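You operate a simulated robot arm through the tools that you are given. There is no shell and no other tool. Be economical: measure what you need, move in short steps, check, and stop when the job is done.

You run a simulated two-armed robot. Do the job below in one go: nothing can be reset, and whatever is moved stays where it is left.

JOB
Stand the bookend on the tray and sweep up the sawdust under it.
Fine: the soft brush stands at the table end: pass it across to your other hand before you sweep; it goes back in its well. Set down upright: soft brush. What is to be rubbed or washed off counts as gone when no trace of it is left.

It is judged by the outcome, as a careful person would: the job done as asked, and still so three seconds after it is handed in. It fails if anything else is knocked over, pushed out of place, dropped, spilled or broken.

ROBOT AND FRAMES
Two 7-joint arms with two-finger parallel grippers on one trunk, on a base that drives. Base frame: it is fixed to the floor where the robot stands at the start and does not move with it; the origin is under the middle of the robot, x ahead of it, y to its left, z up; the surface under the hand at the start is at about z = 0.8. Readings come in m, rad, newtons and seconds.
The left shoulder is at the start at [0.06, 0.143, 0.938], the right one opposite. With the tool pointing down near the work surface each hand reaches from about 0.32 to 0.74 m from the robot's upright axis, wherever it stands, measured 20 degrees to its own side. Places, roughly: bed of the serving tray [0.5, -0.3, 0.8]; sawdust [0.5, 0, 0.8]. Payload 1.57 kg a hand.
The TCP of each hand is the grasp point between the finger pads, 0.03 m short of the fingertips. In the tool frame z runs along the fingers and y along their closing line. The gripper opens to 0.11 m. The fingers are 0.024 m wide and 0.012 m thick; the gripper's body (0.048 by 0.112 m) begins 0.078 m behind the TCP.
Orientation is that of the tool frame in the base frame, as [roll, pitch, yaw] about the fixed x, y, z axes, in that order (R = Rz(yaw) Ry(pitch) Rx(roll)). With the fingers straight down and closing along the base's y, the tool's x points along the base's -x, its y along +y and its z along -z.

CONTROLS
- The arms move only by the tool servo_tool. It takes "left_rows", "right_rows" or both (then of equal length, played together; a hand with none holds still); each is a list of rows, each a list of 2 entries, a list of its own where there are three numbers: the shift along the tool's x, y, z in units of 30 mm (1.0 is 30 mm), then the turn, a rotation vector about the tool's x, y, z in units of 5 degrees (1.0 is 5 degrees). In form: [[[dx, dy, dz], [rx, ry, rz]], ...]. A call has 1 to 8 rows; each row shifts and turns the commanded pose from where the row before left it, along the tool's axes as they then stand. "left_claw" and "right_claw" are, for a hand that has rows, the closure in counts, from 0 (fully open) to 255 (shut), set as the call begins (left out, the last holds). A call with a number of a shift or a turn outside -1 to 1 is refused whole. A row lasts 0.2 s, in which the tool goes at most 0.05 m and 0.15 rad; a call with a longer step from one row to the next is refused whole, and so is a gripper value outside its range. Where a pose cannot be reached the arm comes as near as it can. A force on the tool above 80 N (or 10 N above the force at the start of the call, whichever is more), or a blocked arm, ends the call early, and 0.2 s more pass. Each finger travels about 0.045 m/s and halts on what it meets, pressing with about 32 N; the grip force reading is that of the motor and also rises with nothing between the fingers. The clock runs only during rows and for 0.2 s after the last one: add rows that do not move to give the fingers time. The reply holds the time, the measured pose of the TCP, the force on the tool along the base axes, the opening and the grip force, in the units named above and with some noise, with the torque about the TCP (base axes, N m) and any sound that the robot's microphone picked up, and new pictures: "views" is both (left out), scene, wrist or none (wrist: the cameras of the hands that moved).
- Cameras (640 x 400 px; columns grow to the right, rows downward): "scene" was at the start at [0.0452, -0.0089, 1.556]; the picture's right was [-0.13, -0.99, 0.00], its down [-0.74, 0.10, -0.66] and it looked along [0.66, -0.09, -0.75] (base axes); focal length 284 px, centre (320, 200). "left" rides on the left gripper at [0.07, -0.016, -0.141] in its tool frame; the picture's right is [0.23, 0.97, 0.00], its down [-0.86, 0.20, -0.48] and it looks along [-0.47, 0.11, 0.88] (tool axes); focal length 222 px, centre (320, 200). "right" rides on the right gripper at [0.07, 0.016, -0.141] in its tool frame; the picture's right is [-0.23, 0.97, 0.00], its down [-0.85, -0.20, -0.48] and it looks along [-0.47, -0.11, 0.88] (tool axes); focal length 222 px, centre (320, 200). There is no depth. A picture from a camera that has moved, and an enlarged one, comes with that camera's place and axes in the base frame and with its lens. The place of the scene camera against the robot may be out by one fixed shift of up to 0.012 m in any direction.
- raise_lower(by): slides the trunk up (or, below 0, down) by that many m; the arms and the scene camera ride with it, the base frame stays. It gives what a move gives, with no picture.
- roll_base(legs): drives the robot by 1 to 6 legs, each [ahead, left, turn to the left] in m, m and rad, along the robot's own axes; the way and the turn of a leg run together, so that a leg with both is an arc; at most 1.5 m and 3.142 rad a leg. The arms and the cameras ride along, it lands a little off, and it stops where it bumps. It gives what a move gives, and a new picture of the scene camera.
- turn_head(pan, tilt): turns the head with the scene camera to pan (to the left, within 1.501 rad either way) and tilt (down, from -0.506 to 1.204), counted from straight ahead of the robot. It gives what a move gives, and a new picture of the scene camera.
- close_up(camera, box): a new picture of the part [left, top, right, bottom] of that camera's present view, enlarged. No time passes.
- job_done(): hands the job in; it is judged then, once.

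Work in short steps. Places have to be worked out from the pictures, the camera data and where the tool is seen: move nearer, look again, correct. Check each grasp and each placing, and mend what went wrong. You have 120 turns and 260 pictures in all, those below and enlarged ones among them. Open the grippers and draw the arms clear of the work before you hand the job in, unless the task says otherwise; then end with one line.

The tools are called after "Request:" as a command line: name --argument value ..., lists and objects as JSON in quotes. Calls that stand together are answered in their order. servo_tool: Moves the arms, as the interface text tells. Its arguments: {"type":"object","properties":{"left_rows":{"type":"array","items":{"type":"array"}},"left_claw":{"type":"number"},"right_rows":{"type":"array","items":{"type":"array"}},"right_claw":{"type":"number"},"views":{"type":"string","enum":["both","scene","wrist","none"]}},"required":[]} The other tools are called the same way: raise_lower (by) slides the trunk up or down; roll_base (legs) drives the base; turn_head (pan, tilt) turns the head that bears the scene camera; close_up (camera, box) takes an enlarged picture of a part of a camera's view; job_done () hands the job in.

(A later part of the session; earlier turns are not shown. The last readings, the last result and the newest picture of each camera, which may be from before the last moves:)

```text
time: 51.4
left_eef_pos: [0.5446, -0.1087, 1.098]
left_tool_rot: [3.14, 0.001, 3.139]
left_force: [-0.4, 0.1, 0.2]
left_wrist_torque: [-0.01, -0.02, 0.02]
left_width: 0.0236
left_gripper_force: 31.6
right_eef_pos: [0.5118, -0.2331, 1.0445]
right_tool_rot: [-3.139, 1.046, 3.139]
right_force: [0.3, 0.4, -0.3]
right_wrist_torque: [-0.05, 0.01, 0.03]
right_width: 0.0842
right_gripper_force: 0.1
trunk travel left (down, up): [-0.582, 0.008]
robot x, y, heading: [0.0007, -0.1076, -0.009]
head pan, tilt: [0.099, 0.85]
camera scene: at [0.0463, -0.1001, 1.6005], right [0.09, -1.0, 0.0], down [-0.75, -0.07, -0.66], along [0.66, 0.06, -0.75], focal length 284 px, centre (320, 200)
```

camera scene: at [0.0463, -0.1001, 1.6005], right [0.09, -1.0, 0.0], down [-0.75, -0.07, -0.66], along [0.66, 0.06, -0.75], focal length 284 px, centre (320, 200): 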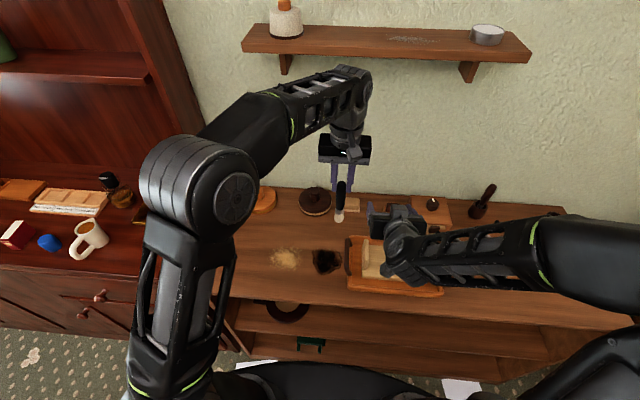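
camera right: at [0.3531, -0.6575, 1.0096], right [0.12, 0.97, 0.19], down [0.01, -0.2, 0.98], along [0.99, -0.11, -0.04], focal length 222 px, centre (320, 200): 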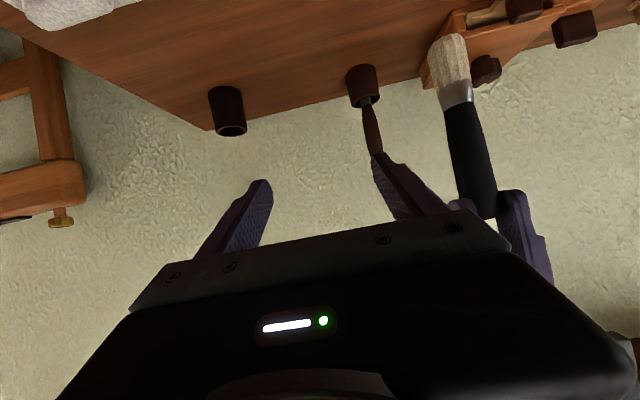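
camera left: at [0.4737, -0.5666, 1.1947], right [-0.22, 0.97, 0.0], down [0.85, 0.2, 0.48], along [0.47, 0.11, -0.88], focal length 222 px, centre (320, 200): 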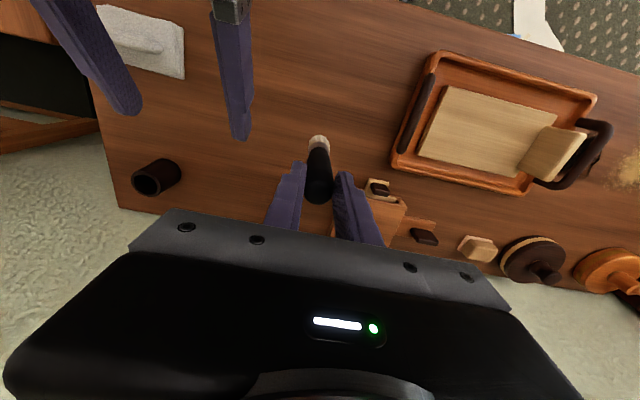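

I'm back in front of the sawdust, which sits at about [0.49, 0.048]. I'll move the brush above it and lower it partway.

Request:
servo_tool --left_rows '[[[0.303, 0.87, 0], [0, 0, 0]], [[0.303, 0.87, 0], [0, 0, 0]], [[0.303, 0.87, 0], [0, 0, 0]], [[0.303, 0.87, 0], [0, 0, 0]], [[0.303, 0.87, 0.6], [0, 0, 0]], [[0.303, 0.87, 0.9], [0, 0, 0]], [[0, 0, 0.9], [0, 0, 0]], [[0, 0, 0.9], [0, 0, 0]]]' --views "both"

Request:
close_up --camera "scene" --box '[230, 200, 390, 300]'

Request:
close_up --camera "left" --box '[200, 50, 440, 220]'

```text
time: 53.2
left_eef_pos: [0.4921, 0.0485, 0.9999]
left_tool_rot: [-3.141, 0.002, 3.135]
left_force: [0.1, 0.0, -0.4]
left_wrist_torque: [0.01, 0.05, 0.01]
left_width: 0.0238
left_gripper_force: 31.8
right_eef_pos: [0.5107, -0.2322, 1.0439]
right_tool_rot: [-3.139, 1.045, -3.141]
right_force: [-0.6, 0.5, -0.2]
right_wrist_torque: [0.0, 0.0, 0.02]
right_width: 0.0843
right_gripper_force: 0.1
trunk travel left (down, up): [-0.582, 0.008]
robot x, y, heading: [0.0041, -0.1095, -0.002]
head pan, tilt: [0.099, 0.85]
camera scene: at [0.0464, -0.0997, 1.6005], right [0.1, -1.0, 0.0], down [-0.75, -0.07, -0.66], along [0.66, 0.06, -0.75], focal length 284 px, centre (320, 200)
camera left: at [0.4219, 0.0307, 1.1401], right [-0.22, 0.97, 0.0], down [0.85, 0.2, 0.48], along [0.47, 0.11, -0.88], focal length 222 px, centre (320, 200)
```

scene: 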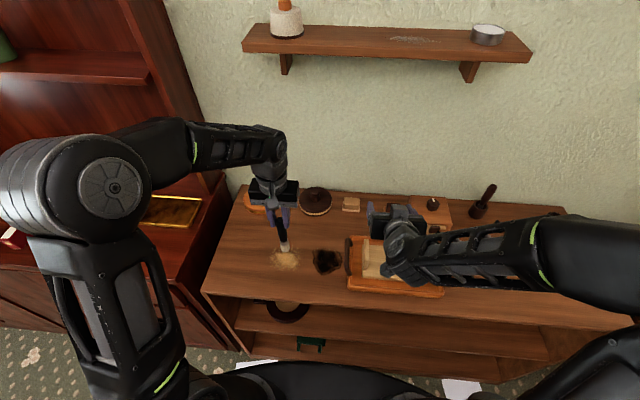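
left: 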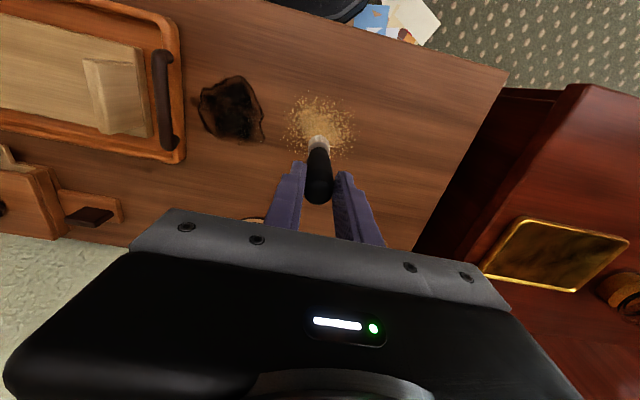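

```text
4.00 times, centred on (310, 250) of scene
camera zoom: at [0.0464, -0.0997, 1.6005], right [0.1, -1.0, 0.0], down [-0.75, -0.07, -0.66], along [0.66, 0.06, -0.75], focal length 1138 px, centre (360, 0)
```

zoom: 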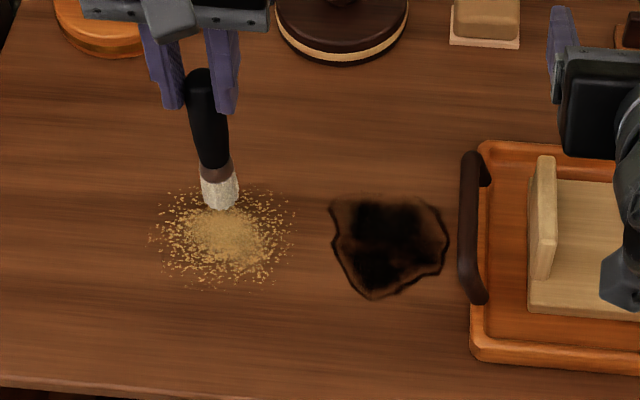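

```text
2.35 times, centred on (320, 135) of left
camera zoom: at [0.4219, 0.0307, 1.1401], right [-0.22, 0.97, 0.0], down [0.85, 0.2, 0.48], along [0.47, 0.11, -0.88], focal length 523 px, centre (320, 353)
```

zoom: 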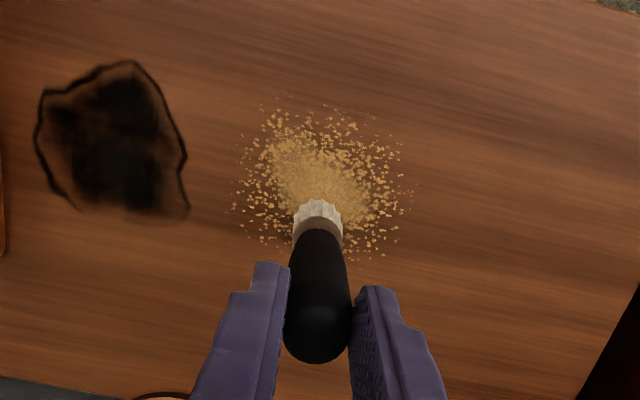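

The sawdust spans roughly x 0.44–0.53, y -0.005–0.105. I'll start at one corner, [0.447, -0.008], and lower until the bristles touch.

Request:
servo_tool --left_rows '[[[0.75, -0.95, 0], [0, 0, 0]], [[0.75, -0.95, 0], [0, 0, 0]], [[0, 0, 0.8], [0, 0, 0]], [[0, 0, 0.5], [0, 0, 0]], [[0, 0, 0.15], [0, 0, 0]], [[0, 0, 0], [0, 0, 0]]]' --views "both"

Request:
close_up --camera "scene" --box '[230, 200, 390, 300]'

```text
time: 54.6
left_eef_pos: [0.4471, -0.0095, 0.9566]
left_tool_rot: [-3.14, 0.008, 3.137]
left_force: [2.1, 2.6, 28.0]
left_wrist_torque: [0.43, -0.56, 0.02]
left_width: 0.0238
left_gripper_force: 31.8
right_eef_pos: [0.5103, -0.2332, 1.0445]
right_tool_rot: [-3.139, 1.048, 3.14]
right_force: [0.1, 0.0, -1.1]
right_wrist_torque: [0.02, -0.01, -0.01]
right_width: 0.0841
right_gripper_force: 0.1
trunk travel left (down, up): [-0.582, 0.008]
robot x, y, heading: [0.0003, -0.1117, -0.002]
head pan, tilt: [0.099, 0.85]
camera scene: at [0.0441, -0.1001, 1.6008], right [0.1, -1.0, 0.0], down [-0.75, -0.07, -0.66], along [0.66, 0.06, -0.75], focal length 284 px, centre (320, 200)
camera left: at [0.3758, -0.0269, 1.0978], right [-0.22, 0.97, 0.0], down [0.85, 0.2, 0.49], along [0.47, 0.11, -0.87], focal length 222 px, centre (320, 200)
```

scene: 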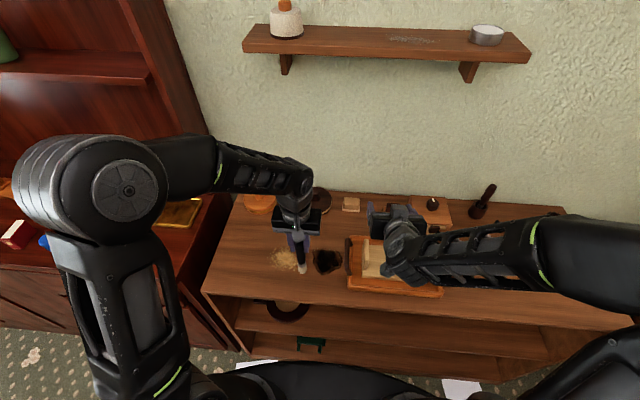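
left: 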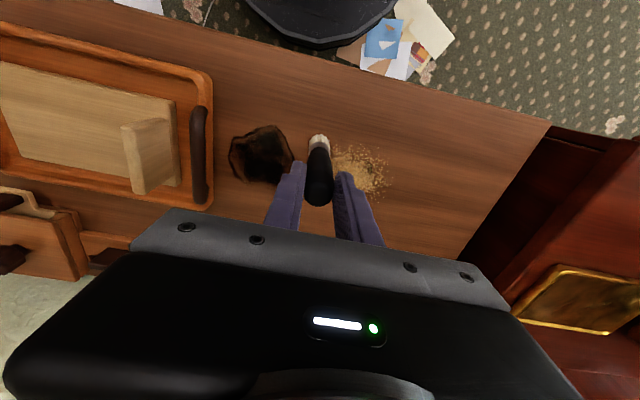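

```text
4.00 times, centred on (310, 250) of scene
camera zoom: at [0.0441, -0.1001, 1.6008], right [0.1, -1.0, 0.0], down [-0.75, -0.07, -0.66], along [0.66, 0.06, -0.75], focal length 1138 px, centre (360, 0)
```

zoom: 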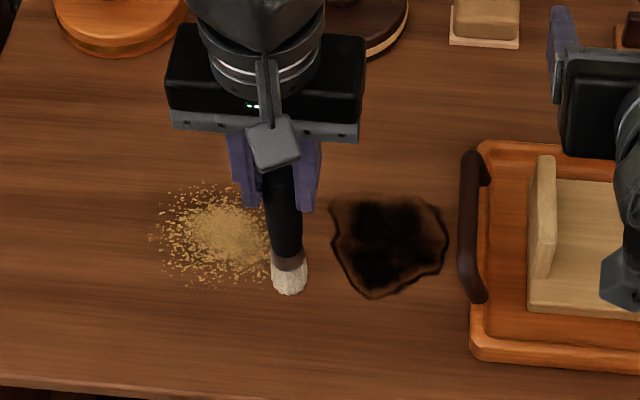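

The bristles press with 28 N, which is too hard. I'll raise by 2 mm.

Request:
servo_tool --left_rows '[[[0, 0, -0.06], [0, 0, 0]], [[0, 0, 0], [0, 0, 0]]]' --views "none"

```text
time: 55.2
left_eef_pos: [0.4467, -0.0089, 0.9581]
left_tool_rot: [3.14, -0.001, 3.139]
left_force: [3.7, 0.0, 10.0]
left_wrist_torque: [0.14, -0.65, 0.01]
left_width: 0.0237
left_gripper_force: 32.1
right_eef_pos: [0.5105, -0.2333, 1.044]
right_tool_rot: [-3.139, 1.048, 3.141]
right_force: [-0.1, 0.7, -0.2]
right_wrist_torque: [0.02, 0.01, 0.03]
right_width: 0.0841
right_gripper_force: 0.1
trunk travel left (down, up): [-0.582, 0.008]
robot x, y, heading: [0.0008, -0.1102, -0.003]
head pan, tilt: [0.099, 0.85]
```

I'll ease another 0.5 mm and make the first stroke along +y.

Request:
servo_tool --left_rows '[[[0, 0, -0.015], [0, 0, 0]], [[0, 0.6, 0], [0, 0, 0]], [[0, 0.6, 0], [0, 0, 0]], [[0, 0.6, 0], [0, 0, 0]], [[0, 0.6, 0], [0, 0, 0]], [[0, 0.6, 0], [0, 0, 0]], [[0, 0.6, 0], [0, 0, 0]], [[0, 0.2, 0], [0, 0, 0]]]' --views "scene"

Request:
close_up --camera "scene" --box '[230, 200, 390, 300]'

```text
time: 57.0
left_eef_pos: [0.4468, 0.105, 0.958]
left_tool_rot: [3.141, 0.002, 3.137]
left_force: [0.0, 0.1, -0.4]
left_wrist_torque: [0.03, 0.03, -0.03]
left_width: 0.0238
left_gripper_force: 32.0
right_eef_pos: [0.5127, -0.231, 1.0446]
right_tool_rot: [-3.137, 1.045, 3.138]
right_force: [-0.5, 0.5, 0.0]
right_wrist_torque: [-0.03, 0.02, -0.04]
right_width: 0.0841
right_gripper_force: 0.1
trunk travel left (down, up): [-0.582, 0.008]
robot x, y, heading: [-0.0007, -0.1097, -0.002]
head pan, tilt: [0.099, 0.85]
camera scene: at [0.0463, -0.1, 1.6005], right [0.1, -1.0, 0.0], down [-0.75, -0.07, -0.66], along [0.66, 0.06, -0.75], focal length 284 px, centre (320, 200)
```

scene: 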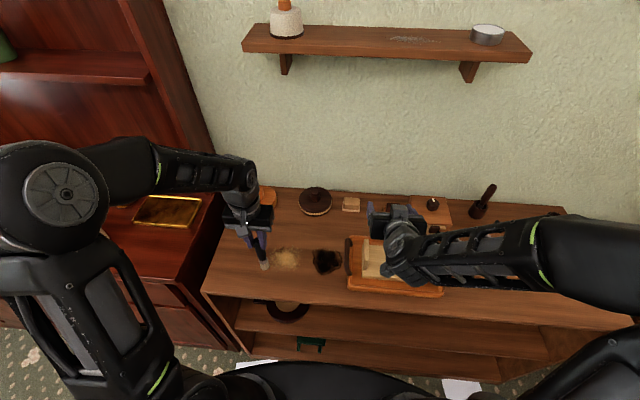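

```text
4.00 times, centred on (310, 250) of scene
camera zoom: at [0.0463, -0.1, 1.6005], right [0.1, -1.0, 0.0], down [-0.75, -0.07, -0.66], along [0.66, 0.06, -0.75], focal length 1138 px, centre (360, 0)
```

zoom: 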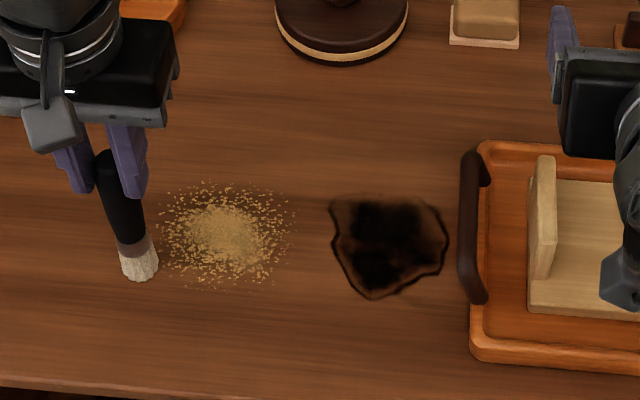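

Contact was lost along the stroke, with the force near zero and little removed. I'll step inward, press about 1.2 mm lower and stroke back.

Request:
servo_tool --left_rows '[[[-0.3, 0, 0.04], [0, 0, 0]], [[0, -0.6, 0], [0, 0, 0]], [[0, -0.6, 0], [0, 0, 0]], [[0, -0.6, 0], [0, 0, 0]]]' --views "scene"

Request:
close_up --camera "scene" --box '[230, 200, 390, 300]'

```text
time: 58.0
left_eef_pos: [0.4568, 0.052, 0.9552]
left_tool_rot: [3.141, 0.002, 3.139]
left_force: [-0.7, 3.0, 10.6]
left_wrist_torque: [0.52, -0.07, -0.02]
left_width: 0.0237
left_gripper_force: 32.3
right_eef_pos: [0.5116, -0.2326, 1.044]
right_tool_rot: [-3.141, 1.048, 3.14]
right_force: [0.2, -0.5, 0.0]
right_wrist_torque: [0.01, 0.02, 0.01]
right_width: 0.084
right_gripper_force: 0.2
trunk travel left (down, up): [-0.582, 0.008]
robot x, y, heading: [0.0012, -0.1134, -0.005]
head pan, tilt: [0.099, 0.85]
camera scene: at [0.0454, -0.1003, 1.6007], right [0.1, -1.0, 0.0], down [-0.75, -0.07, -0.66], along [0.66, 0.06, -0.75], focal length 284 px, centre (320, 200)
```

scene: 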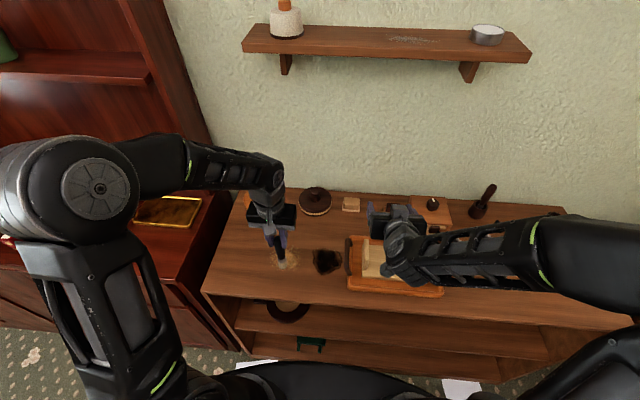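

```text
4.00 times, centred on (310, 250) of scene
camera zoom: at [0.0454, -0.1003, 1.6007], right [0.1, -1.0, 0.0], down [-0.75, -0.07, -0.66], along [0.66, 0.06, -0.75], focal length 1138 px, centre (360, 0)
```

zoom: 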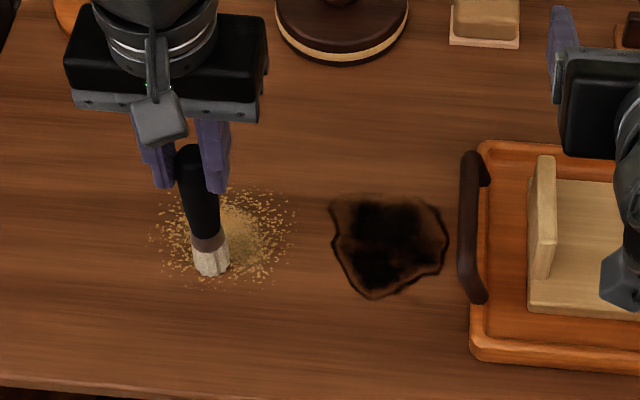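

Contact is now good at about 10 N, and the sawdust is fading where the brush passed. I'll continue the serpentine strokes.

Request:
servo_tool --left_rows '[[[0, -0.9, 0], [0, 0, 0]], [[0, -0.9, 0], [0, 0, 0]], [[-0.4, 0, 0], [0, 0, 0]], [[0, 0.9, 0], [0, 0, 0]], [[0, 0.9, 0], [0, 0, 0]], [[0, 0.9, 0], [0, 0, 0]], [[0, 0.9, 0], [0, 0, 0]], [[-0.4, 0, 0], [0, 0, 0]]]' --views "none"

Request:
servo_tool --left_rows '[[[0, -0.9, 0], [0, 0, 0]], [[0, -0.9, 0], [0, 0, 0]], [[0, -0.9, 0], [0, 0, 0]], [[0, -0.9, 0], [0, 0, 0]], [[-0.4, 0, 0], [0, 0, 0]], [[0, 0.9, 0], [0, 0, 0]], [[0, 0.9, 0], [0, 0, 0]], [[0, 0.9, 0], [0, 0, 0]]]' --views "scene"

Request:
close_up --camera "scene" --box '[230, 200, 390, 300]'

```text
time: 59.8
left_eef_pos: [0.4769, 0.1046, 0.9567]
left_tool_rot: [3.14, 0.001, 3.138]
left_force: [-4.2, 0.6, 11.2]
left_wrist_torque: [0.22, 0.5, 0.02]
left_width: 0.0237
left_gripper_force: 31.8
right_eef_pos: [0.5114, -0.2312, 1.044]
right_tool_rot: [-3.138, 1.046, 3.14]
right_force: [-0.8, -0.3, -0.1]
right_wrist_torque: [0.01, -0.03, 0.02]
right_width: 0.0842
right_gripper_force: 0.1
trunk travel left (down, up): [-0.582, 0.008]
robot x, y, heading: [0.0015, -0.1045, -0.003]
head pan, tilt: [0.099, 0.85]
```

```text
time: 61.6
left_eef_pos: [0.4912, 0.0784, 0.9578]
left_tool_rot: [3.14, 0.003, 3.136]
left_force: [0.1, -1.8, 5.3]
left_wrist_torque: [-0.29, -0.01, -0.03]
left_width: 0.0236
left_gripper_force: 32.1
right_eef_pos: [0.5113, -0.2321, 1.0442]
right_tool_rot: [-3.139, 1.046, 3.14]
right_force: [0.0, 0.6, -0.6]
right_wrist_torque: [-0.02, 0.02, 0.01]
right_width: 0.0841
right_gripper_force: 0.1
trunk travel left (down, up): [-0.582, 0.008]
robot x, y, heading: [-0.0021, -0.1102, -0.008]
head pan, tilt: [0.099, 0.85]
camera scene: at [0.0456, -0.0999, 1.6005], right [0.1, -1.0, 0.0], down [-0.75, -0.07, -0.66], along [0.66, 0.06, -0.75], focal length 284 px, centre (320, 200)
```

scene: 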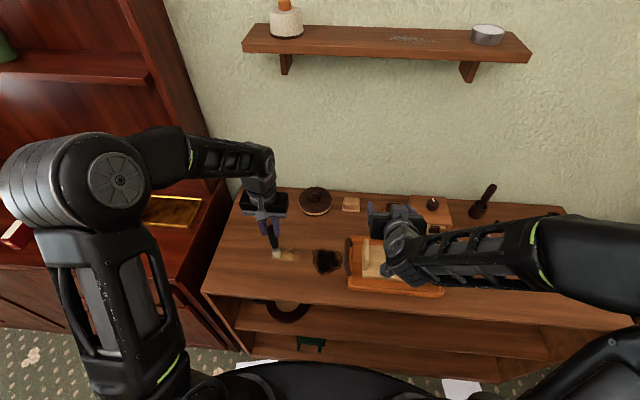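

```text
4.00 times, centred on (310, 250) of scene
camera zoom: at [0.0456, -0.0999, 1.6005], right [0.1, -1.0, 0.0], down [-0.75, -0.07, -0.66], along [0.66, 0.06, -0.75], focal length 1138 px, centre (360, 0)
```

zoom: 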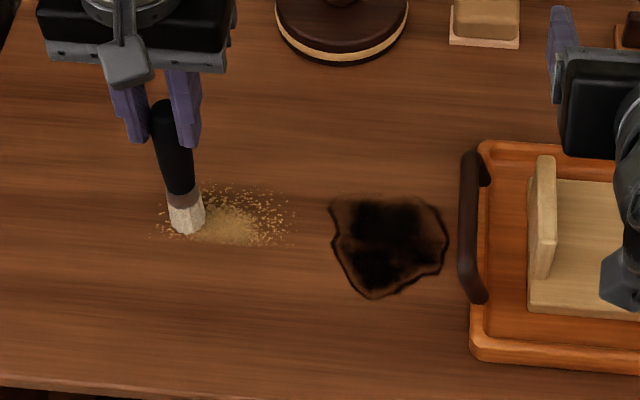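

The strokes clean well: everything nearer than the current stroke is gone. I'll continue outward.

Request:
servo_tool --left_rows '[[[0, 0.9, 0], [0, 0, 0]], [[-0.35, 0, 0], [0, 0, 0]], [[0, -0.95, 0], [0, 0, 0]], [[0, -0.95, 0], [0, 0, 0]], [[0, -0.95, 0], [0, 0, 0]], [[0, -0.95, 0], [0, 0, 0]], [[-0.35, 0, 0], [0, 0, 0]], [[0, 0.9, 0], [0, 0, 0]]]' --views "none"

Request:
servo_tool --left_rows '[[[0, 0.95, 0], [0, 0, 0]], [[0, 0.95, 0], [0, 0, 0]], [[0, 0.95, 0], [0, 0, 0]], [[-0.35, 0, 0], [0, 0, 0]], [[0, -0.95, 0], [0, 0, 0]], [[0, -0.95, 0], [0, 0, 0]], [[0, -0.95, 0], [0, 0, 0]], [[0, -0.95, 0], [0, 0, 0]]]' --views "scene"

Request:
close_up --camera "scene" --box '[230, 200, 390, 300]'

```text
time: 63.4
left_eef_pos: [0.5123, 0.0191, 0.9567]
left_tool_rot: [-3.14, 0.003, 3.137]
left_force: [0.6, -1.4, 6.6]
left_wrist_torque: [-0.33, -0.07, -0.03]
left_width: 0.0234
left_gripper_force: 31.4
right_eef_pos: [0.5111, -0.2321, 1.0448]
right_tool_rot: [-3.138, 1.048, 3.14]
right_force: [-0.1, -0.4, -0.1]
right_wrist_torque: [0.0, 0.01, -0.01]
right_width: 0.0843
right_gripper_force: 0.0
trunk travel left (down, up): [-0.582, 0.008]
robot x, y, heading: [0.0034, -0.1085, -0.006]
head pan, tilt: [0.099, 0.85]
```

```text
time: 65.2
left_eef_pos: [0.5222, -0.0104, 0.9567]
left_tool_rot: [3.141, 0.0, 3.139]
left_force: [-0.1, -0.2, 0.5]
left_wrist_torque: [0.0, 0.0, 0.01]
left_width: 0.0239
left_gripper_force: 31.9
right_eef_pos: [0.5116, -0.2335, 1.0437]
right_tool_rot: [-3.14, 1.046, 3.141]
right_force: [-0.5, 0.3, -0.5]
right_wrist_torque: [0.02, 0.03, 0.02]
right_width: 0.0841
right_gripper_force: 0.0
trunk travel left (down, up): [-0.582, 0.008]
robot x, y, heading: [0.0025, -0.1137, -0.001]
head pan, tilt: [0.099, 0.85]
camera scene: at [0.0462, -0.1007, 1.6005], right [0.1, -1.0, 0.0], down [-0.75, -0.07, -0.66], along [0.66, 0.06, -0.75], focal length 284 px, centre (320, 200)
```

scene: 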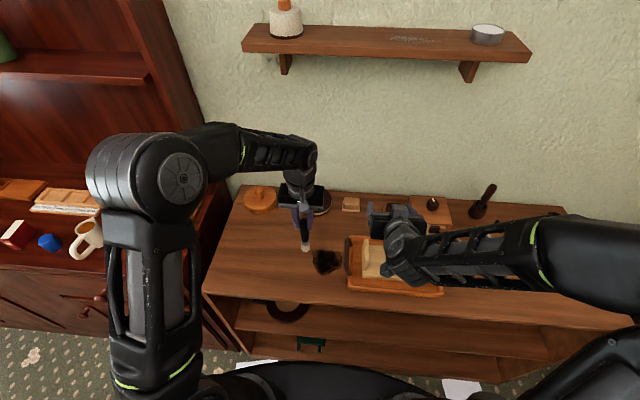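

```text
4.00 times, centred on (310, 250) of scene
camera zoom: at [0.0462, -0.1007, 1.6005], right [0.1, -1.0, 0.0], down [-0.75, -0.07, -0.66], along [0.66, 0.06, -0.75], focal length 1138 px, centre (360, 0)
```

zoom: 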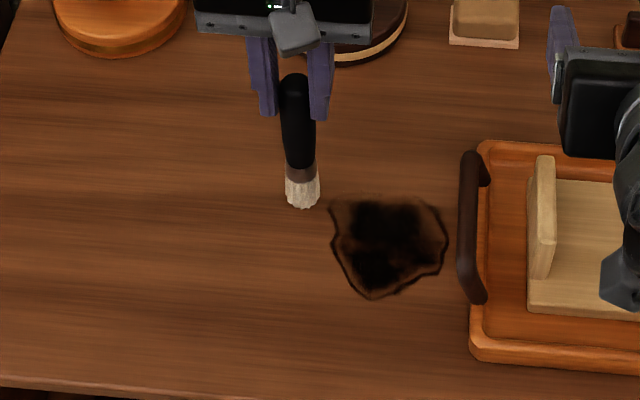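

The sawdust looks gone. I'll lift the brush and inspect closely for faint flecks.

Request:
servo_tool --left_rows '[[[0, 0, -0.8], [0, 0, 0]], [[0, 0, -0.8], [0, 0, 0]], [[0, 0, -0.8], [0, 0, 0]], [[0, 0, -0.6], [0, 0, 0]], [[0, 0, 0], [0, 0, 0]]]' --views "wrist"

Request:
close_up --camera "left" --box '[280, 60, 440, 160]'

Request:
close_up --camera "scene" --box '[250, 225, 330, 275]'

```text
time: 66.4
left_eef_pos: [0.5214, -0.011, 1.0456]
left_tool_rot: [-3.141, 0.001, 3.137]
left_force: [-0.7, 0.9, 0.2]
left_wrist_torque: [0.02, 0.0, 0.01]
left_width: 0.024
left_gripper_force: 31.8
right_eef_pos: [0.5119, -0.2334, 1.0447]
right_tool_rot: [-3.139, 1.046, 3.141]
right_force: [-0.1, -0.2, -0.1]
right_wrist_torque: [-0.02, -0.01, 0.0]
right_width: 0.0842
right_gripper_force: 0.2
trunk travel left (down, up): [-0.582, 0.008]
robot x, y, heading: [0.0015, -0.1114, -0.0]
head pan, tilt: [0.099, 0.85]
camera left: at [0.4515, -0.0283, 1.1877], right [-0.22, 0.97, 0.0], down [0.86, 0.2, 0.48], along [0.47, 0.11, -0.88], focal length 222 px, centre (320, 200)
```

left: 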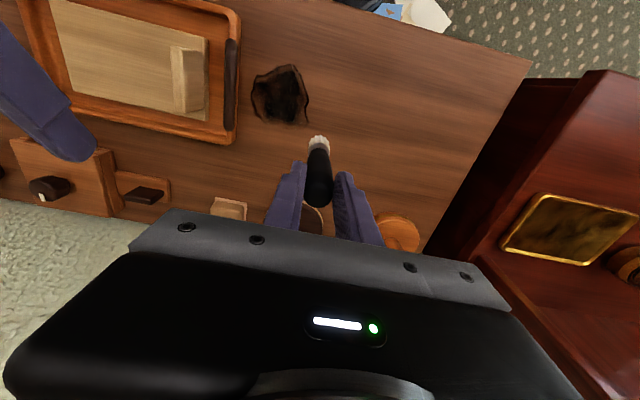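

```text
4.00 times, centred on (360, 110) of left
camera zoom: at [0.4515, -0.0283, 1.1877], right [-0.22, 0.97, 0.0], down [0.86, 0.2, 0.48], along [0.47, 0.11, -0.88], focal length 888 px, centre (160, 560)
```

zoom: 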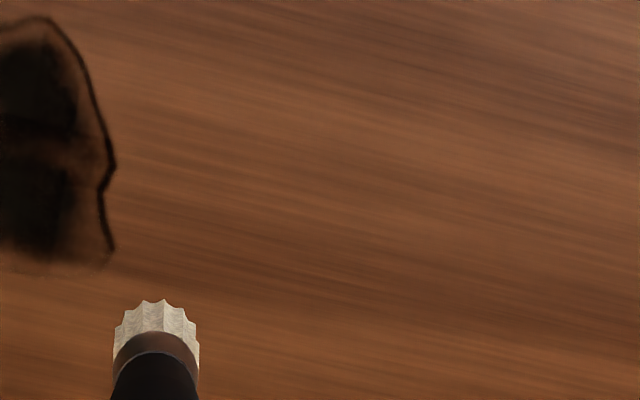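

```text
8.00 times, centred on (290, 250) of scene
camera zoom: at [0.0463, -0.1001, 1.6005], right [0.1, -1.0, 0.0], down [-0.75, -0.07, -0.66], along [0.66, 0.06, -0.75], focal length 2276 px, centre (560, -200)
```

zoom: 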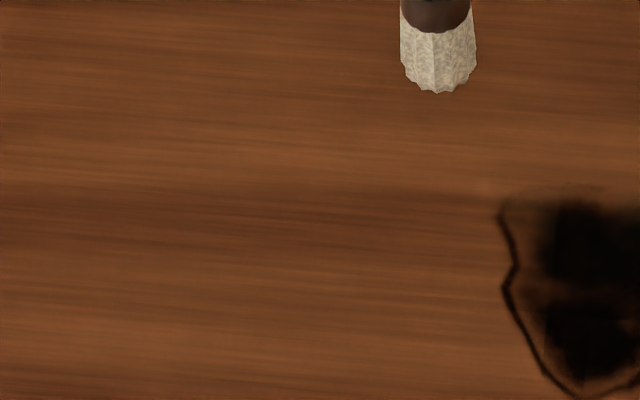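

No trace is left. Now to return the brush: I'll raise the left hand to a safe travel height beside the right hand and drive back right.

Request:
servo_tool --left_rows '[[[-0.2, 0, -0.9], [0, 0, 0]], [[-0.2, 0, -0.9], [0, 0, 0]], [[-0.2, -0.75, 0], [0, 0, 0]], [[-0.2, -0.75, 0], [0, 0, 0]], [[0, -0.75, 0], [0, 0, 0]], [[0, -0.75, 0], [0, 0, 0]], [[0, 0, 0], [0, 0, 0]]]' --views "none"

Request:
roll_base --legs '[[0, -0.44, 0]]'

Request:
turn_head --pan -0.351 --tilt 0.75

```text
time: 68.0
left_eef_pos: [0.5442, -0.1001, 1.0997]
left_tool_rot: [3.141, 0.003, 3.138]
left_force: [0.5, 0.3, -0.9]
left_wrist_torque: [0.0, 0.0, -0.01]
left_width: 0.0236
left_gripper_force: 32.2
right_eef_pos: [0.5109, -0.2323, 1.0451]
right_tool_rot: [-3.138, 1.046, 3.14]
right_force: [-0.3, 0.2, -0.2]
right_wrist_torque: [-0.01, -0.02, 0.01]
right_width: 0.0842
right_gripper_force: 0.1
trunk travel left (down, up): [-0.582, 0.008]
robot x, y, heading: [0.0013, -0.1104, -0.002]
head pan, tilt: [0.099, 0.85]
```

```text
time: 70.7
left_eef_pos: [0.5444, -0.5499, 1.101]
left_tool_rot: [3.142, 0.001, 3.14]
left_force: [0.4, -0.1, -0.5]
left_wrist_torque: [0.0, 0.02, -0.02]
left_width: 0.0236
left_gripper_force: 32.1
right_eef_pos: [0.5105, -0.6808, 1.0427]
right_tool_rot: [-3.141, 1.044, 3.141]
right_force: [0.1, 0.1, -0.6]
right_wrist_torque: [0.04, 0.02, 0.0]
right_width: 0.0843
right_gripper_force: 0.0
trunk travel left (down, up): [-0.582, 0.008]
robot x, y, heading: [0.0015, -0.556, -0.004]
head pan, tilt: [0.099, 0.85]
camera scene: at [0.0447, -0.5491, 1.6005], right [0.1, -1.0, 0.0], down [-0.75, -0.07, -0.66], along [0.66, 0.06, -0.75], focal length 284 px, centre (320, 200)
```

scene: 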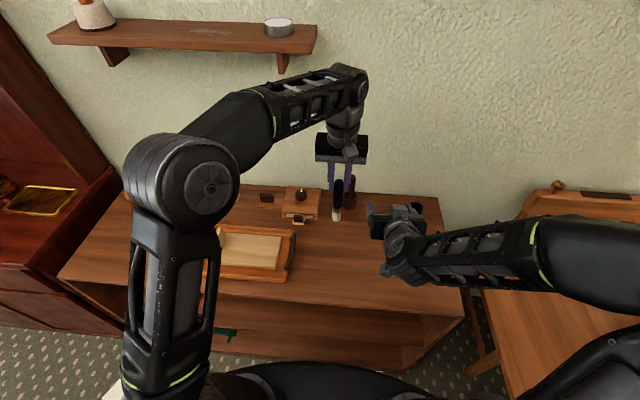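

```text
time: 71.6
left_eef_pos: [0.543, -0.5485, 1.1002]
left_tool_rot: [3.142, 0.0, 3.139]
left_force: [-0.1, -0.5, -0.9]
left_wrist_torque: [0.02, -0.03, -0.04]
left_width: 0.0237
left_gripper_force: 31.8
right_eef_pos: [0.511, -0.6797, 1.0443]
right_tool_rot: [-3.142, 1.045, 3.141]
right_force: [-0.2, -0.7, 0.5]
right_wrist_torque: [0.01, -0.02, 0.03]
right_width: 0.0841
right_gripper_force: 0.1
trunk travel left (down, up): [-0.582, 0.008]
robot x, y, heading: [-0.0034, -0.5572, 0.001]
head pan, tilt: [-0.351, 0.75]
camera scene: at [0.0446, -0.5844, 1.6085], right [-0.35, -0.94, 0.0], down [-0.64, 0.24, -0.73], along [0.69, -0.25, -0.68], focal length 284 px, centre (320, 200)
```

scene: 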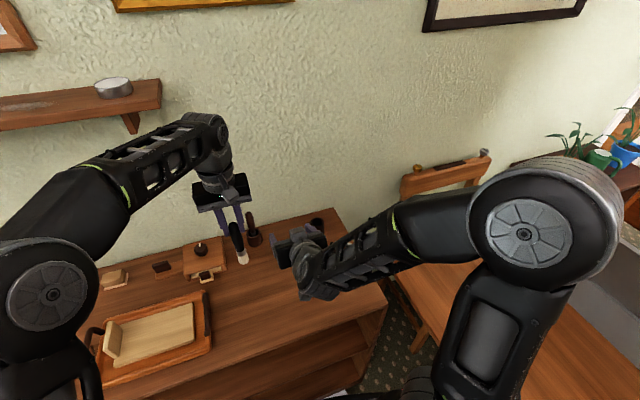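

Everything is back in the handover place. I'll lower the trunk again and lower the brush to handover height.

Request:
raise_lower --by -0.045

Request:
servo_tool --left_rows '[[[0, 0, 0.7], [0, 0, 0]], [[0, 0, 0.8], [0, 0, 0]], [[0, 0, 0.5], [0, 0, 0]], [[0, 0, 0], [0, 0, 0]], [[0, 0, 0], [0, 0, 0]], [[0, 0, 0], [0, 0, 0]]]' --right_rows '[[[0.896, 0.667, -0.137], [0, 0, 0]], [[0.896, 0.667, -0.137], [0, 0, 0]], [[0.896, 0.667, -0.137], [0, 0, 0]], [[0, 0, 0], [0, 0, 0]], [[0, 0, 0], [0, 0, 0]], [[0, 0, 0], [0, 0, 0]]]' --right_claw 0 --views "both"

```text
time: 72.5
left_eef_pos: [0.5422, -0.5477, 1.055]
left_tool_rot: [3.141, 0.002, 3.14]
left_force: [-0.3, 0.2, -0.9]
left_wrist_torque: [-0.02, 0.01, 0.02]
left_width: 0.0235
left_gripper_force: 32.3
right_eef_pos: [0.5098, -0.6793, 0.9993]
right_tool_rot: [-3.139, 1.046, 3.141]
right_force: [0.1, 0.3, 0.0]
right_wrist_torque: [0.02, -0.02, 0.05]
right_width: 0.084
right_gripper_force: 0.0
trunk travel left (down, up): [-0.537, 0.053]
robot x, y, heading: [-0.0002, -0.5603, -0.002]
head pan, tilt: [-0.351, 0.75]
```

```text
time: 73.9
left_eef_pos: [0.544, -0.5475, 0.9951]
left_tool_rot: [3.141, 0.003, 3.141]
left_force: [0.1, -0.1, 0.6]
left_wrist_torque: [-0.02, 0.01, 0.0]
left_width: 0.0241
left_gripper_force: 32.3
right_eef_pos: [0.4766, -0.613, 0.9371]
right_tool_rot: [-3.136, 1.047, 3.14]
right_force: [1.3, 0.4, 0.4]
right_wrist_torque: [-0.03, 0.01, 0.01]
right_width: 0.1098
right_gripper_force: 0.1
right hand out of reach, approached as far as the arm can: row 1, 2, 3
trunk travel left (down, up): [-0.537, 0.053]
robot x, y, heading: [0.0053, -0.5588, 0.001]
head pan, tilt: [-0.351, 0.75]
camera scene: at [0.0445, -0.5845, 1.5635], right [-0.35, -0.94, 0.0], down [-0.64, 0.24, -0.73], along [0.69, -0.25, -0.68], focal length 284 px, centre (320, 200)
camera right: at [0.3199, -0.5968, 0.9477], right [0.12, 0.97, 0.19], down [0.01, -0.2, 0.98], along [0.99, -0.11, -0.04], focal length 222 px, centre (320, 200)
camera left: at [0.4729, -0.5645, 1.1357], right [-0.23, 0.97, 0.0], down [0.85, 0.2, 0.48], along [0.47, 0.11, -0.88], focal length 222 px, centre (320, 200)
```

scene: 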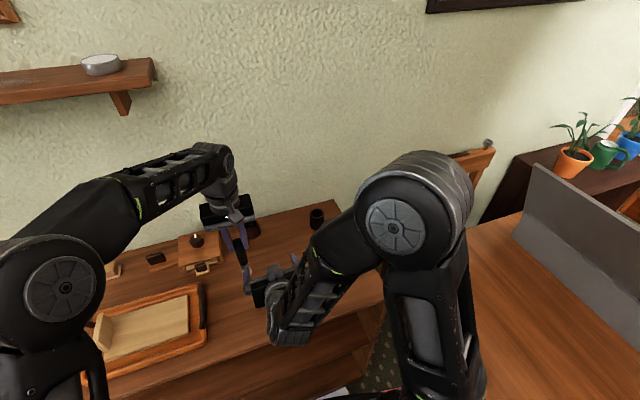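
right: 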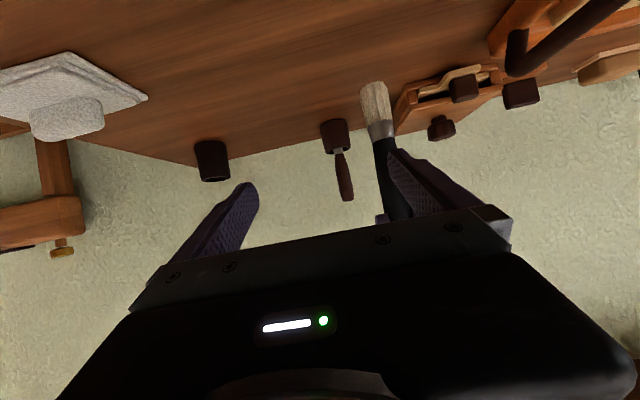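
left: 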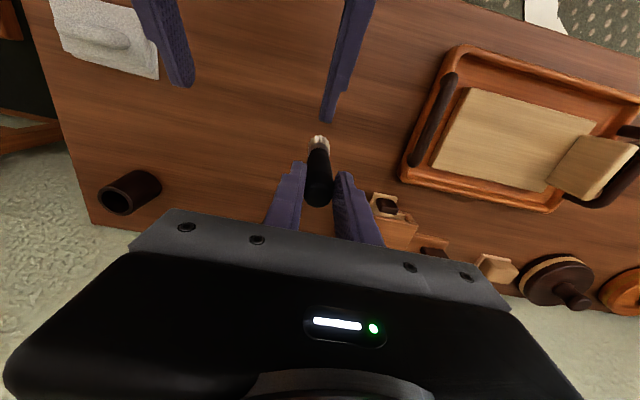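

The brush is close to vertical. I'll slide the right hand sideways behind it, keeping the tips short of the handle.

Request:
servo_tool --right_rows '[[[0.1, 0.55, -0.17], [0, 0, 0]], [[0.1, 0.55, -0.17], [0, 0, 0]], [[0, 0.55, 0], [0, 0, 0]], [[0, 0.5, 0], [0, 0, 0]], [[0, 0, 0], [0, 0, 0]]]' --views "wrist"

Request:
close_up --camera "left" --box '[200, 0, 480, 230]'

```text
time: 75.1
left_eef_pos: [0.5432, -0.5473, 0.9959]
left_tool_rot: [3.14, 0.002, -3.141]
left_force: [0.6, -0.6, 0.3]
left_wrist_torque: [0.0, -0.02, 0.01]
left_width: 0.0238
left_gripper_force: 31.7
right_eef_pos: [0.4649, -0.5469, 0.9353]
right_tool_rot: [-3.139, 1.046, -3.14]
right_force: [0.0, -0.6, -0.9]
right_wrist_torque: [0.0, 0.01, 0.0]
right_width: 0.1102
right_gripper_force: 0.2
trunk travel left (down, up): [-0.537, 0.053]
robot x, y, heading: [-0.0009, -0.5561, -0.001]
head pan, tilt: [-0.351, 0.75]
camera right: at [0.3083, -0.5314, 0.9459], right [0.12, 0.97, 0.2], down [0.01, -0.2, 0.98], along [0.99, -0.11, -0.04], focal length 222 px, centre (320, 200)
```

right: 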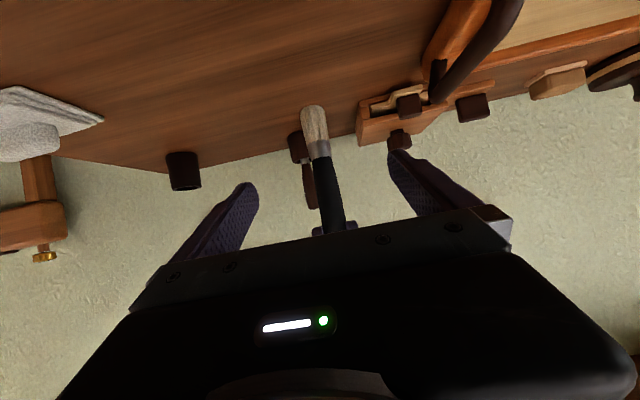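

```text
1.74 times, centred on (340, 115) of left
camera zoom: at [0.473, -0.5646, 1.1357], right [-0.23, 0.97, 0.0], down [0.85, 0.2, 0.48], along [0.47, 0.11, -0.88], focal length 386 px, centre (285, 348)
```

zoom: 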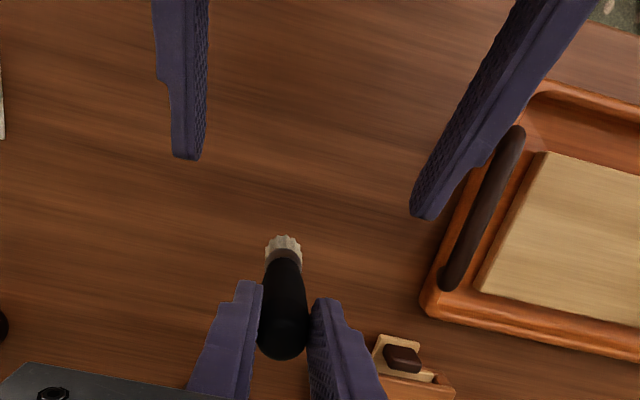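

Geometry matches the first handover. I'll advance the right hand onto the lower handle and close it.

Request:
servo_tool --right_rows '[[[-0.35, 0, 0.606], [0, 0, 0]], [[-0.35, 0, 0.606], [0, 0, 0]], [[-0.35, 0, 0.606], [0, 0, 0]], [[-0.35, 0, 0.606], [0, 0, 0]], [[0, 0, 0], [0, 0, 0]]]' --views "wrist"

Request:
servo_tool --right_rows '[[[0, 0, 0], [0, 0, 0]], [[0, 0, 0], [0, 0, 0]], [[0, 0, 0], [0, 0, 0]], [[0, 0, 0], [0, 0, 0]], [[0, 0, 0], [0, 0, 0]], [[0, 0, 0], [0, 0, 0]], [[0, 0, 0], [0, 0, 0]], [[0, 0, 0], [0, 0, 0]]]' --right_claw 255 --views "wrist"

```text
time: 76.3
left_eef_pos: [0.5427, -0.5474, 0.9939]
left_tool_rot: [-3.141, 0.002, -3.141]
left_force: [0.4, -0.2, -0.6]
left_wrist_torque: [-0.01, 0.0, -0.01]
left_width: 0.0239
left_gripper_force: 32.7
right_eef_pos: [0.5481, -0.5477, 0.9355]
right_tool_rot: [-3.137, 1.045, -3.141]
right_force: [-1.3, 0.4, -0.1]
right_wrist_torque: [0.0, -0.02, -0.02]
right_width: 0.1101
right_gripper_force: 0.1
trunk travel left (down, up): [-0.537, 0.053]
robot x, y, heading: [-0.0005, -0.559, -0.005]
head pan, tilt: [-0.351, 0.75]
camera right: at [0.391, -0.5314, 0.946], right [0.12, 0.97, 0.2], down [0.01, -0.2, 0.98], along [0.99, -0.11, -0.04], focal length 222 px, centre (320, 200)
```

right: 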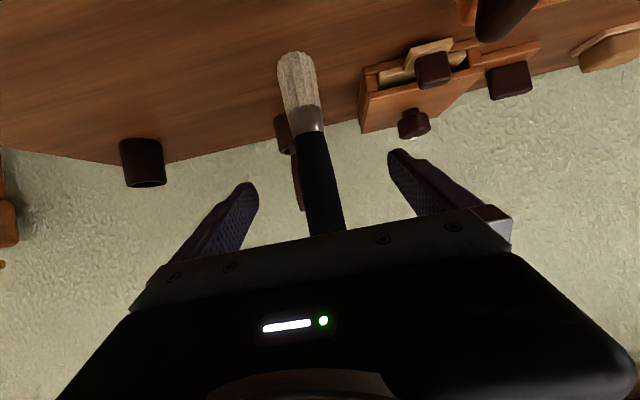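

```text
time: 78.1
left_eef_pos: [0.5423, -0.5475, 0.9945]
left_tool_rot: [-3.14, 0.003, 3.14]
left_force: [0.4, 0.8, -0.8]
left_wrist_torque: [-0.4, -0.05, -0.01]
left_width: 0.0235
left_gripper_force: 32.2
right_eef_pos: [0.5489, -0.5471, 0.9349]
right_tool_rot: [-3.14, 1.047, -3.141]
right_force: [-0.2, -0.3, 0.4]
right_wrist_torque: [0.44, 0.06, 0.0]
right_width: 0.0241
right_gripper_force: 31.7
trunk travel left (down, up): [-0.537, 0.053]
robot x, y, heading: [-0.0006, -0.5603, -0.003]
head pan, tilt: [-0.351, 0.75]
camera right: at [0.391, -0.5313, 0.9461], right [0.12, 0.97, 0.2], down [0.01, -0.2, 0.98], along [0.99, -0.11, -0.04], focal length 222 px, centre (320, 200)
```

right: 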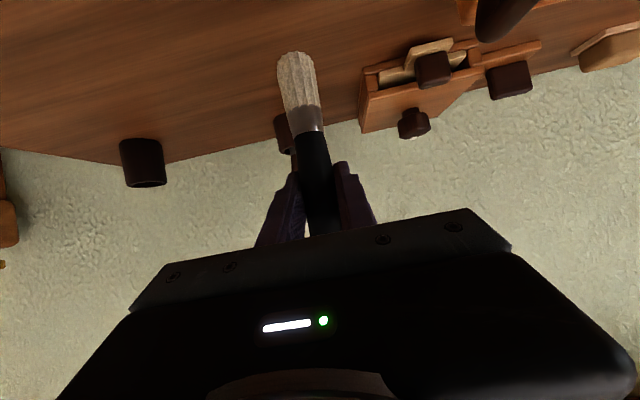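

The grip matches the original. I'll release with the left hand and raise it clear.

Request:
servo_tool --left_rows '[[[0, 0, 0], [0, 0, 0]], [[0, 0, 0], [0, 0, 0]], [[0, 0, 0], [0, 0, 0]], [[0, 0, 0], [0, 0, 0]], [[0, 0, 0], [0, 0, 0]]]' --left_claw 40 --views "none"

Request:
servo_tool --left_rows '[[[0, 0, -0.5], [0, 0, 0]], [[0, 0, -0.8], [0, 0, 0]], [[0, 0, -0.8], [0, 0, 0]], [[0, 0.5, -0.5], [0, 0, 0]], [[0.1, 0.95, 0], [0, 0, 0]], [[0.1, 0.95, 0], [0, 0, 0]], [[0.1, 0.95, 0], [0, 0, 0]], [[0.1, 0.95, 0], [0, 0, 0]]]' --views "both"

```text
time: 79.3
left_eef_pos: [0.5422, -0.5461, 0.9944]
left_tool_rot: [-3.141, 0.001, 3.139]
left_force: [0.8, -0.6, 0.0]
left_wrist_torque: [0.02, 0.03, -0.03]
left_width: 0.0926
left_gripper_force: 0.2
right_eef_pos: [0.5494, -0.5462, 0.9353]
right_tool_rot: [-3.138, 1.045, 3.141]
right_force: [0.2, 0.1, -0.8]
right_wrist_torque: [0.0, 0.01, 0.02]
right_width: 0.0242
right_gripper_force: 32.2
trunk travel left (down, up): [-0.537, 0.053]
robot x, y, heading: [-0.0019, -0.553, 0.0]
head pan, tilt: [-0.351, 0.75]
```

```text
time: 81.1
left_eef_pos: [0.5313, -0.4165, 1.0722]
left_tool_rot: [-3.139, 0.001, 3.138]
left_force: [-0.4, 0.7, 0.0]
left_wrist_torque: [-0.01, 0.0, 0.02]
left_width: 0.0928
left_gripper_force: 0.1
right_eef_pos: [0.5485, -0.5461, 0.9361]
right_tool_rot: [-3.136, 1.045, -3.14]
right_force: [0.6, -0.1, 0.3]
right_wrist_torque: [0.0, 0.02, -0.01]
right_width: 0.0237
right_gripper_force: 32.1
trunk travel left (down, up): [-0.537, 0.053]
robot x, y, heading: [0.001, -0.5574, -0.004]
head pan, tilt: [-0.351, 0.75]
camera scene: at [0.0444, -0.5838, 1.5635], right [-0.35, -0.94, 0.0], down [-0.64, 0.24, -0.73], along [0.69, -0.25, -0.68], focal length 284 px, centre (320, 200)
camera left: at [0.462, -0.4347, 1.2127], right [-0.22, 0.97, 0.0], down [0.85, 0.2, 0.48], along [0.47, 0.11, -0.88], focal length 222 px, centre (320, 200)
```

scene: 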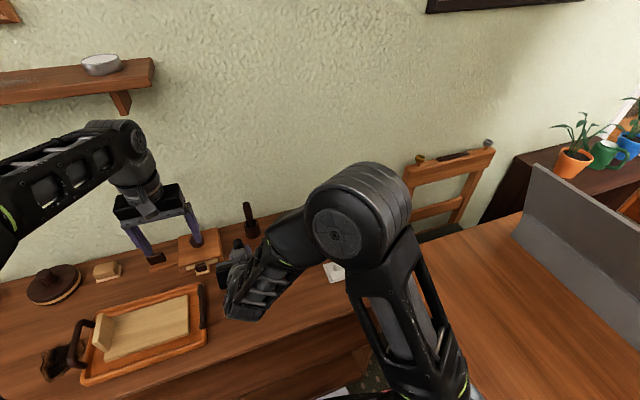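
left: 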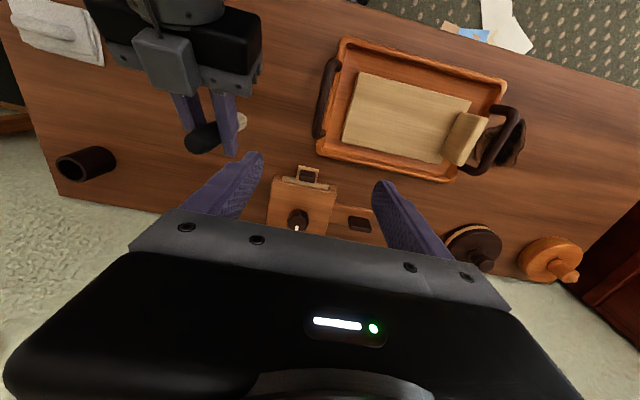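

The right hand has the brush. I'll go up, then across to above its well at [0.689, -0.810].

Request:
servo_tool --right_rows '[[[-0.866, 0, -0.5], [0, 0, 0]], [[-0.866, 0, -0.5], [0, 0, 0]], [[-0.866, 0, -0.5], [0, 0, 0]], [[-0.866, 0, -0.5], [0, 0, 0]], [[-0.26, -0.98, 0.45], [0, 0, 0]], [[-0.26, -0.98, 0.45], [0, 0, 0]], [[-0.26, -0.98, 0.45], [0, 0, 0]], [[-0.26, -0.98, 0.45], [0, 0, 0]]]' --views "none"

Request:
servo_tool --right_rows '[[[-0.26, -0.98, 0.45], [0, 0, 0]], [[-0.26, -0.98, 0.45], [0, 0, 0]], [[-0.26, -0.98, 0.45], [0, 0, 0]], [[-0.26, -0.98, 0.45], [0, 0, 0]], [[-0.26, -0.98, 0.45], [0, 0, 0]], [[0, 0, 0], [0, 0, 0]]]' --views "both"

```text
time: 82.9
left_eef_pos: [0.5318, -0.4184, 1.0719]
left_tool_rot: [3.141, 0.004, 3.14]
left_force: [-0.8, -0.2, -1.4]
left_wrist_torque: [0.0, 0.0, 0.01]
left_width: 0.0925
left_gripper_force: 0.0
right_eef_pos: [0.6109, -0.6656, 1.0552]
right_tool_rot: [-3.138, 1.045, 3.141]
right_force: [0.1, -0.7, -0.7]
right_wrist_torque: [0.01, 0.01, 0.0]
right_width: 0.0237
right_gripper_force: 31.7
trunk travel left (down, up): [-0.537, 0.053]
robot x, y, heading: [-0.0024, -0.5592, -0.003]
head pan, tilt: [-0.351, 0.75]
```

```text
time: 84.3
left_eef_pos: [0.5318, -0.4179, 1.0712]
left_tool_rot: [-3.141, 0.002, 3.141]
left_force: [-0.6, 0.3, 0.0]
left_wrist_torque: [0.0, 0.01, 0.01]
left_width: 0.0929
left_gripper_force: 0.1
right_eef_pos: [0.6893, -0.8109, 1.0573]
right_tool_rot: [-3.14, 1.046, -3.141]
right_force: [0.7, 0.4, -0.2]
right_wrist_torque: [0.01, 0.0, 0.02]
right_width: 0.0238
right_gripper_force: 32.4
trunk travel left (down, up): [-0.537, 0.053]
robot x, y, heading: [-0.0006, -0.5554, -0.002]
head pan, tilt: [-0.351, 0.75]
camera scene: at [0.0444, -0.584, 1.5635], right [-0.35, -0.94, 0.0], down [-0.64, 0.24, -0.73], along [0.69, -0.25, -0.68], focal length 284 px, centre (320, 200)
camera right: at [0.5326, -0.7955, 1.0668], right [0.12, 0.97, 0.2], down [0.01, -0.2, 0.98], along [0.99, -0.11, -0.04], focal length 222 px, centre (320, 200)
```

scene: 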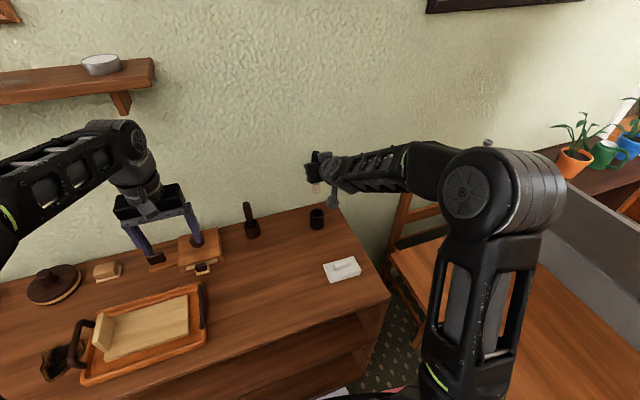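
right: 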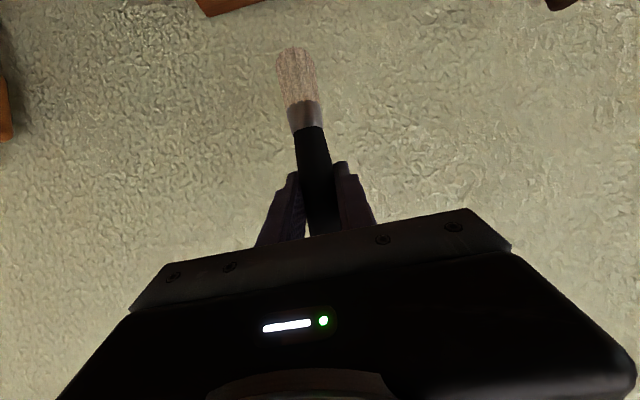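

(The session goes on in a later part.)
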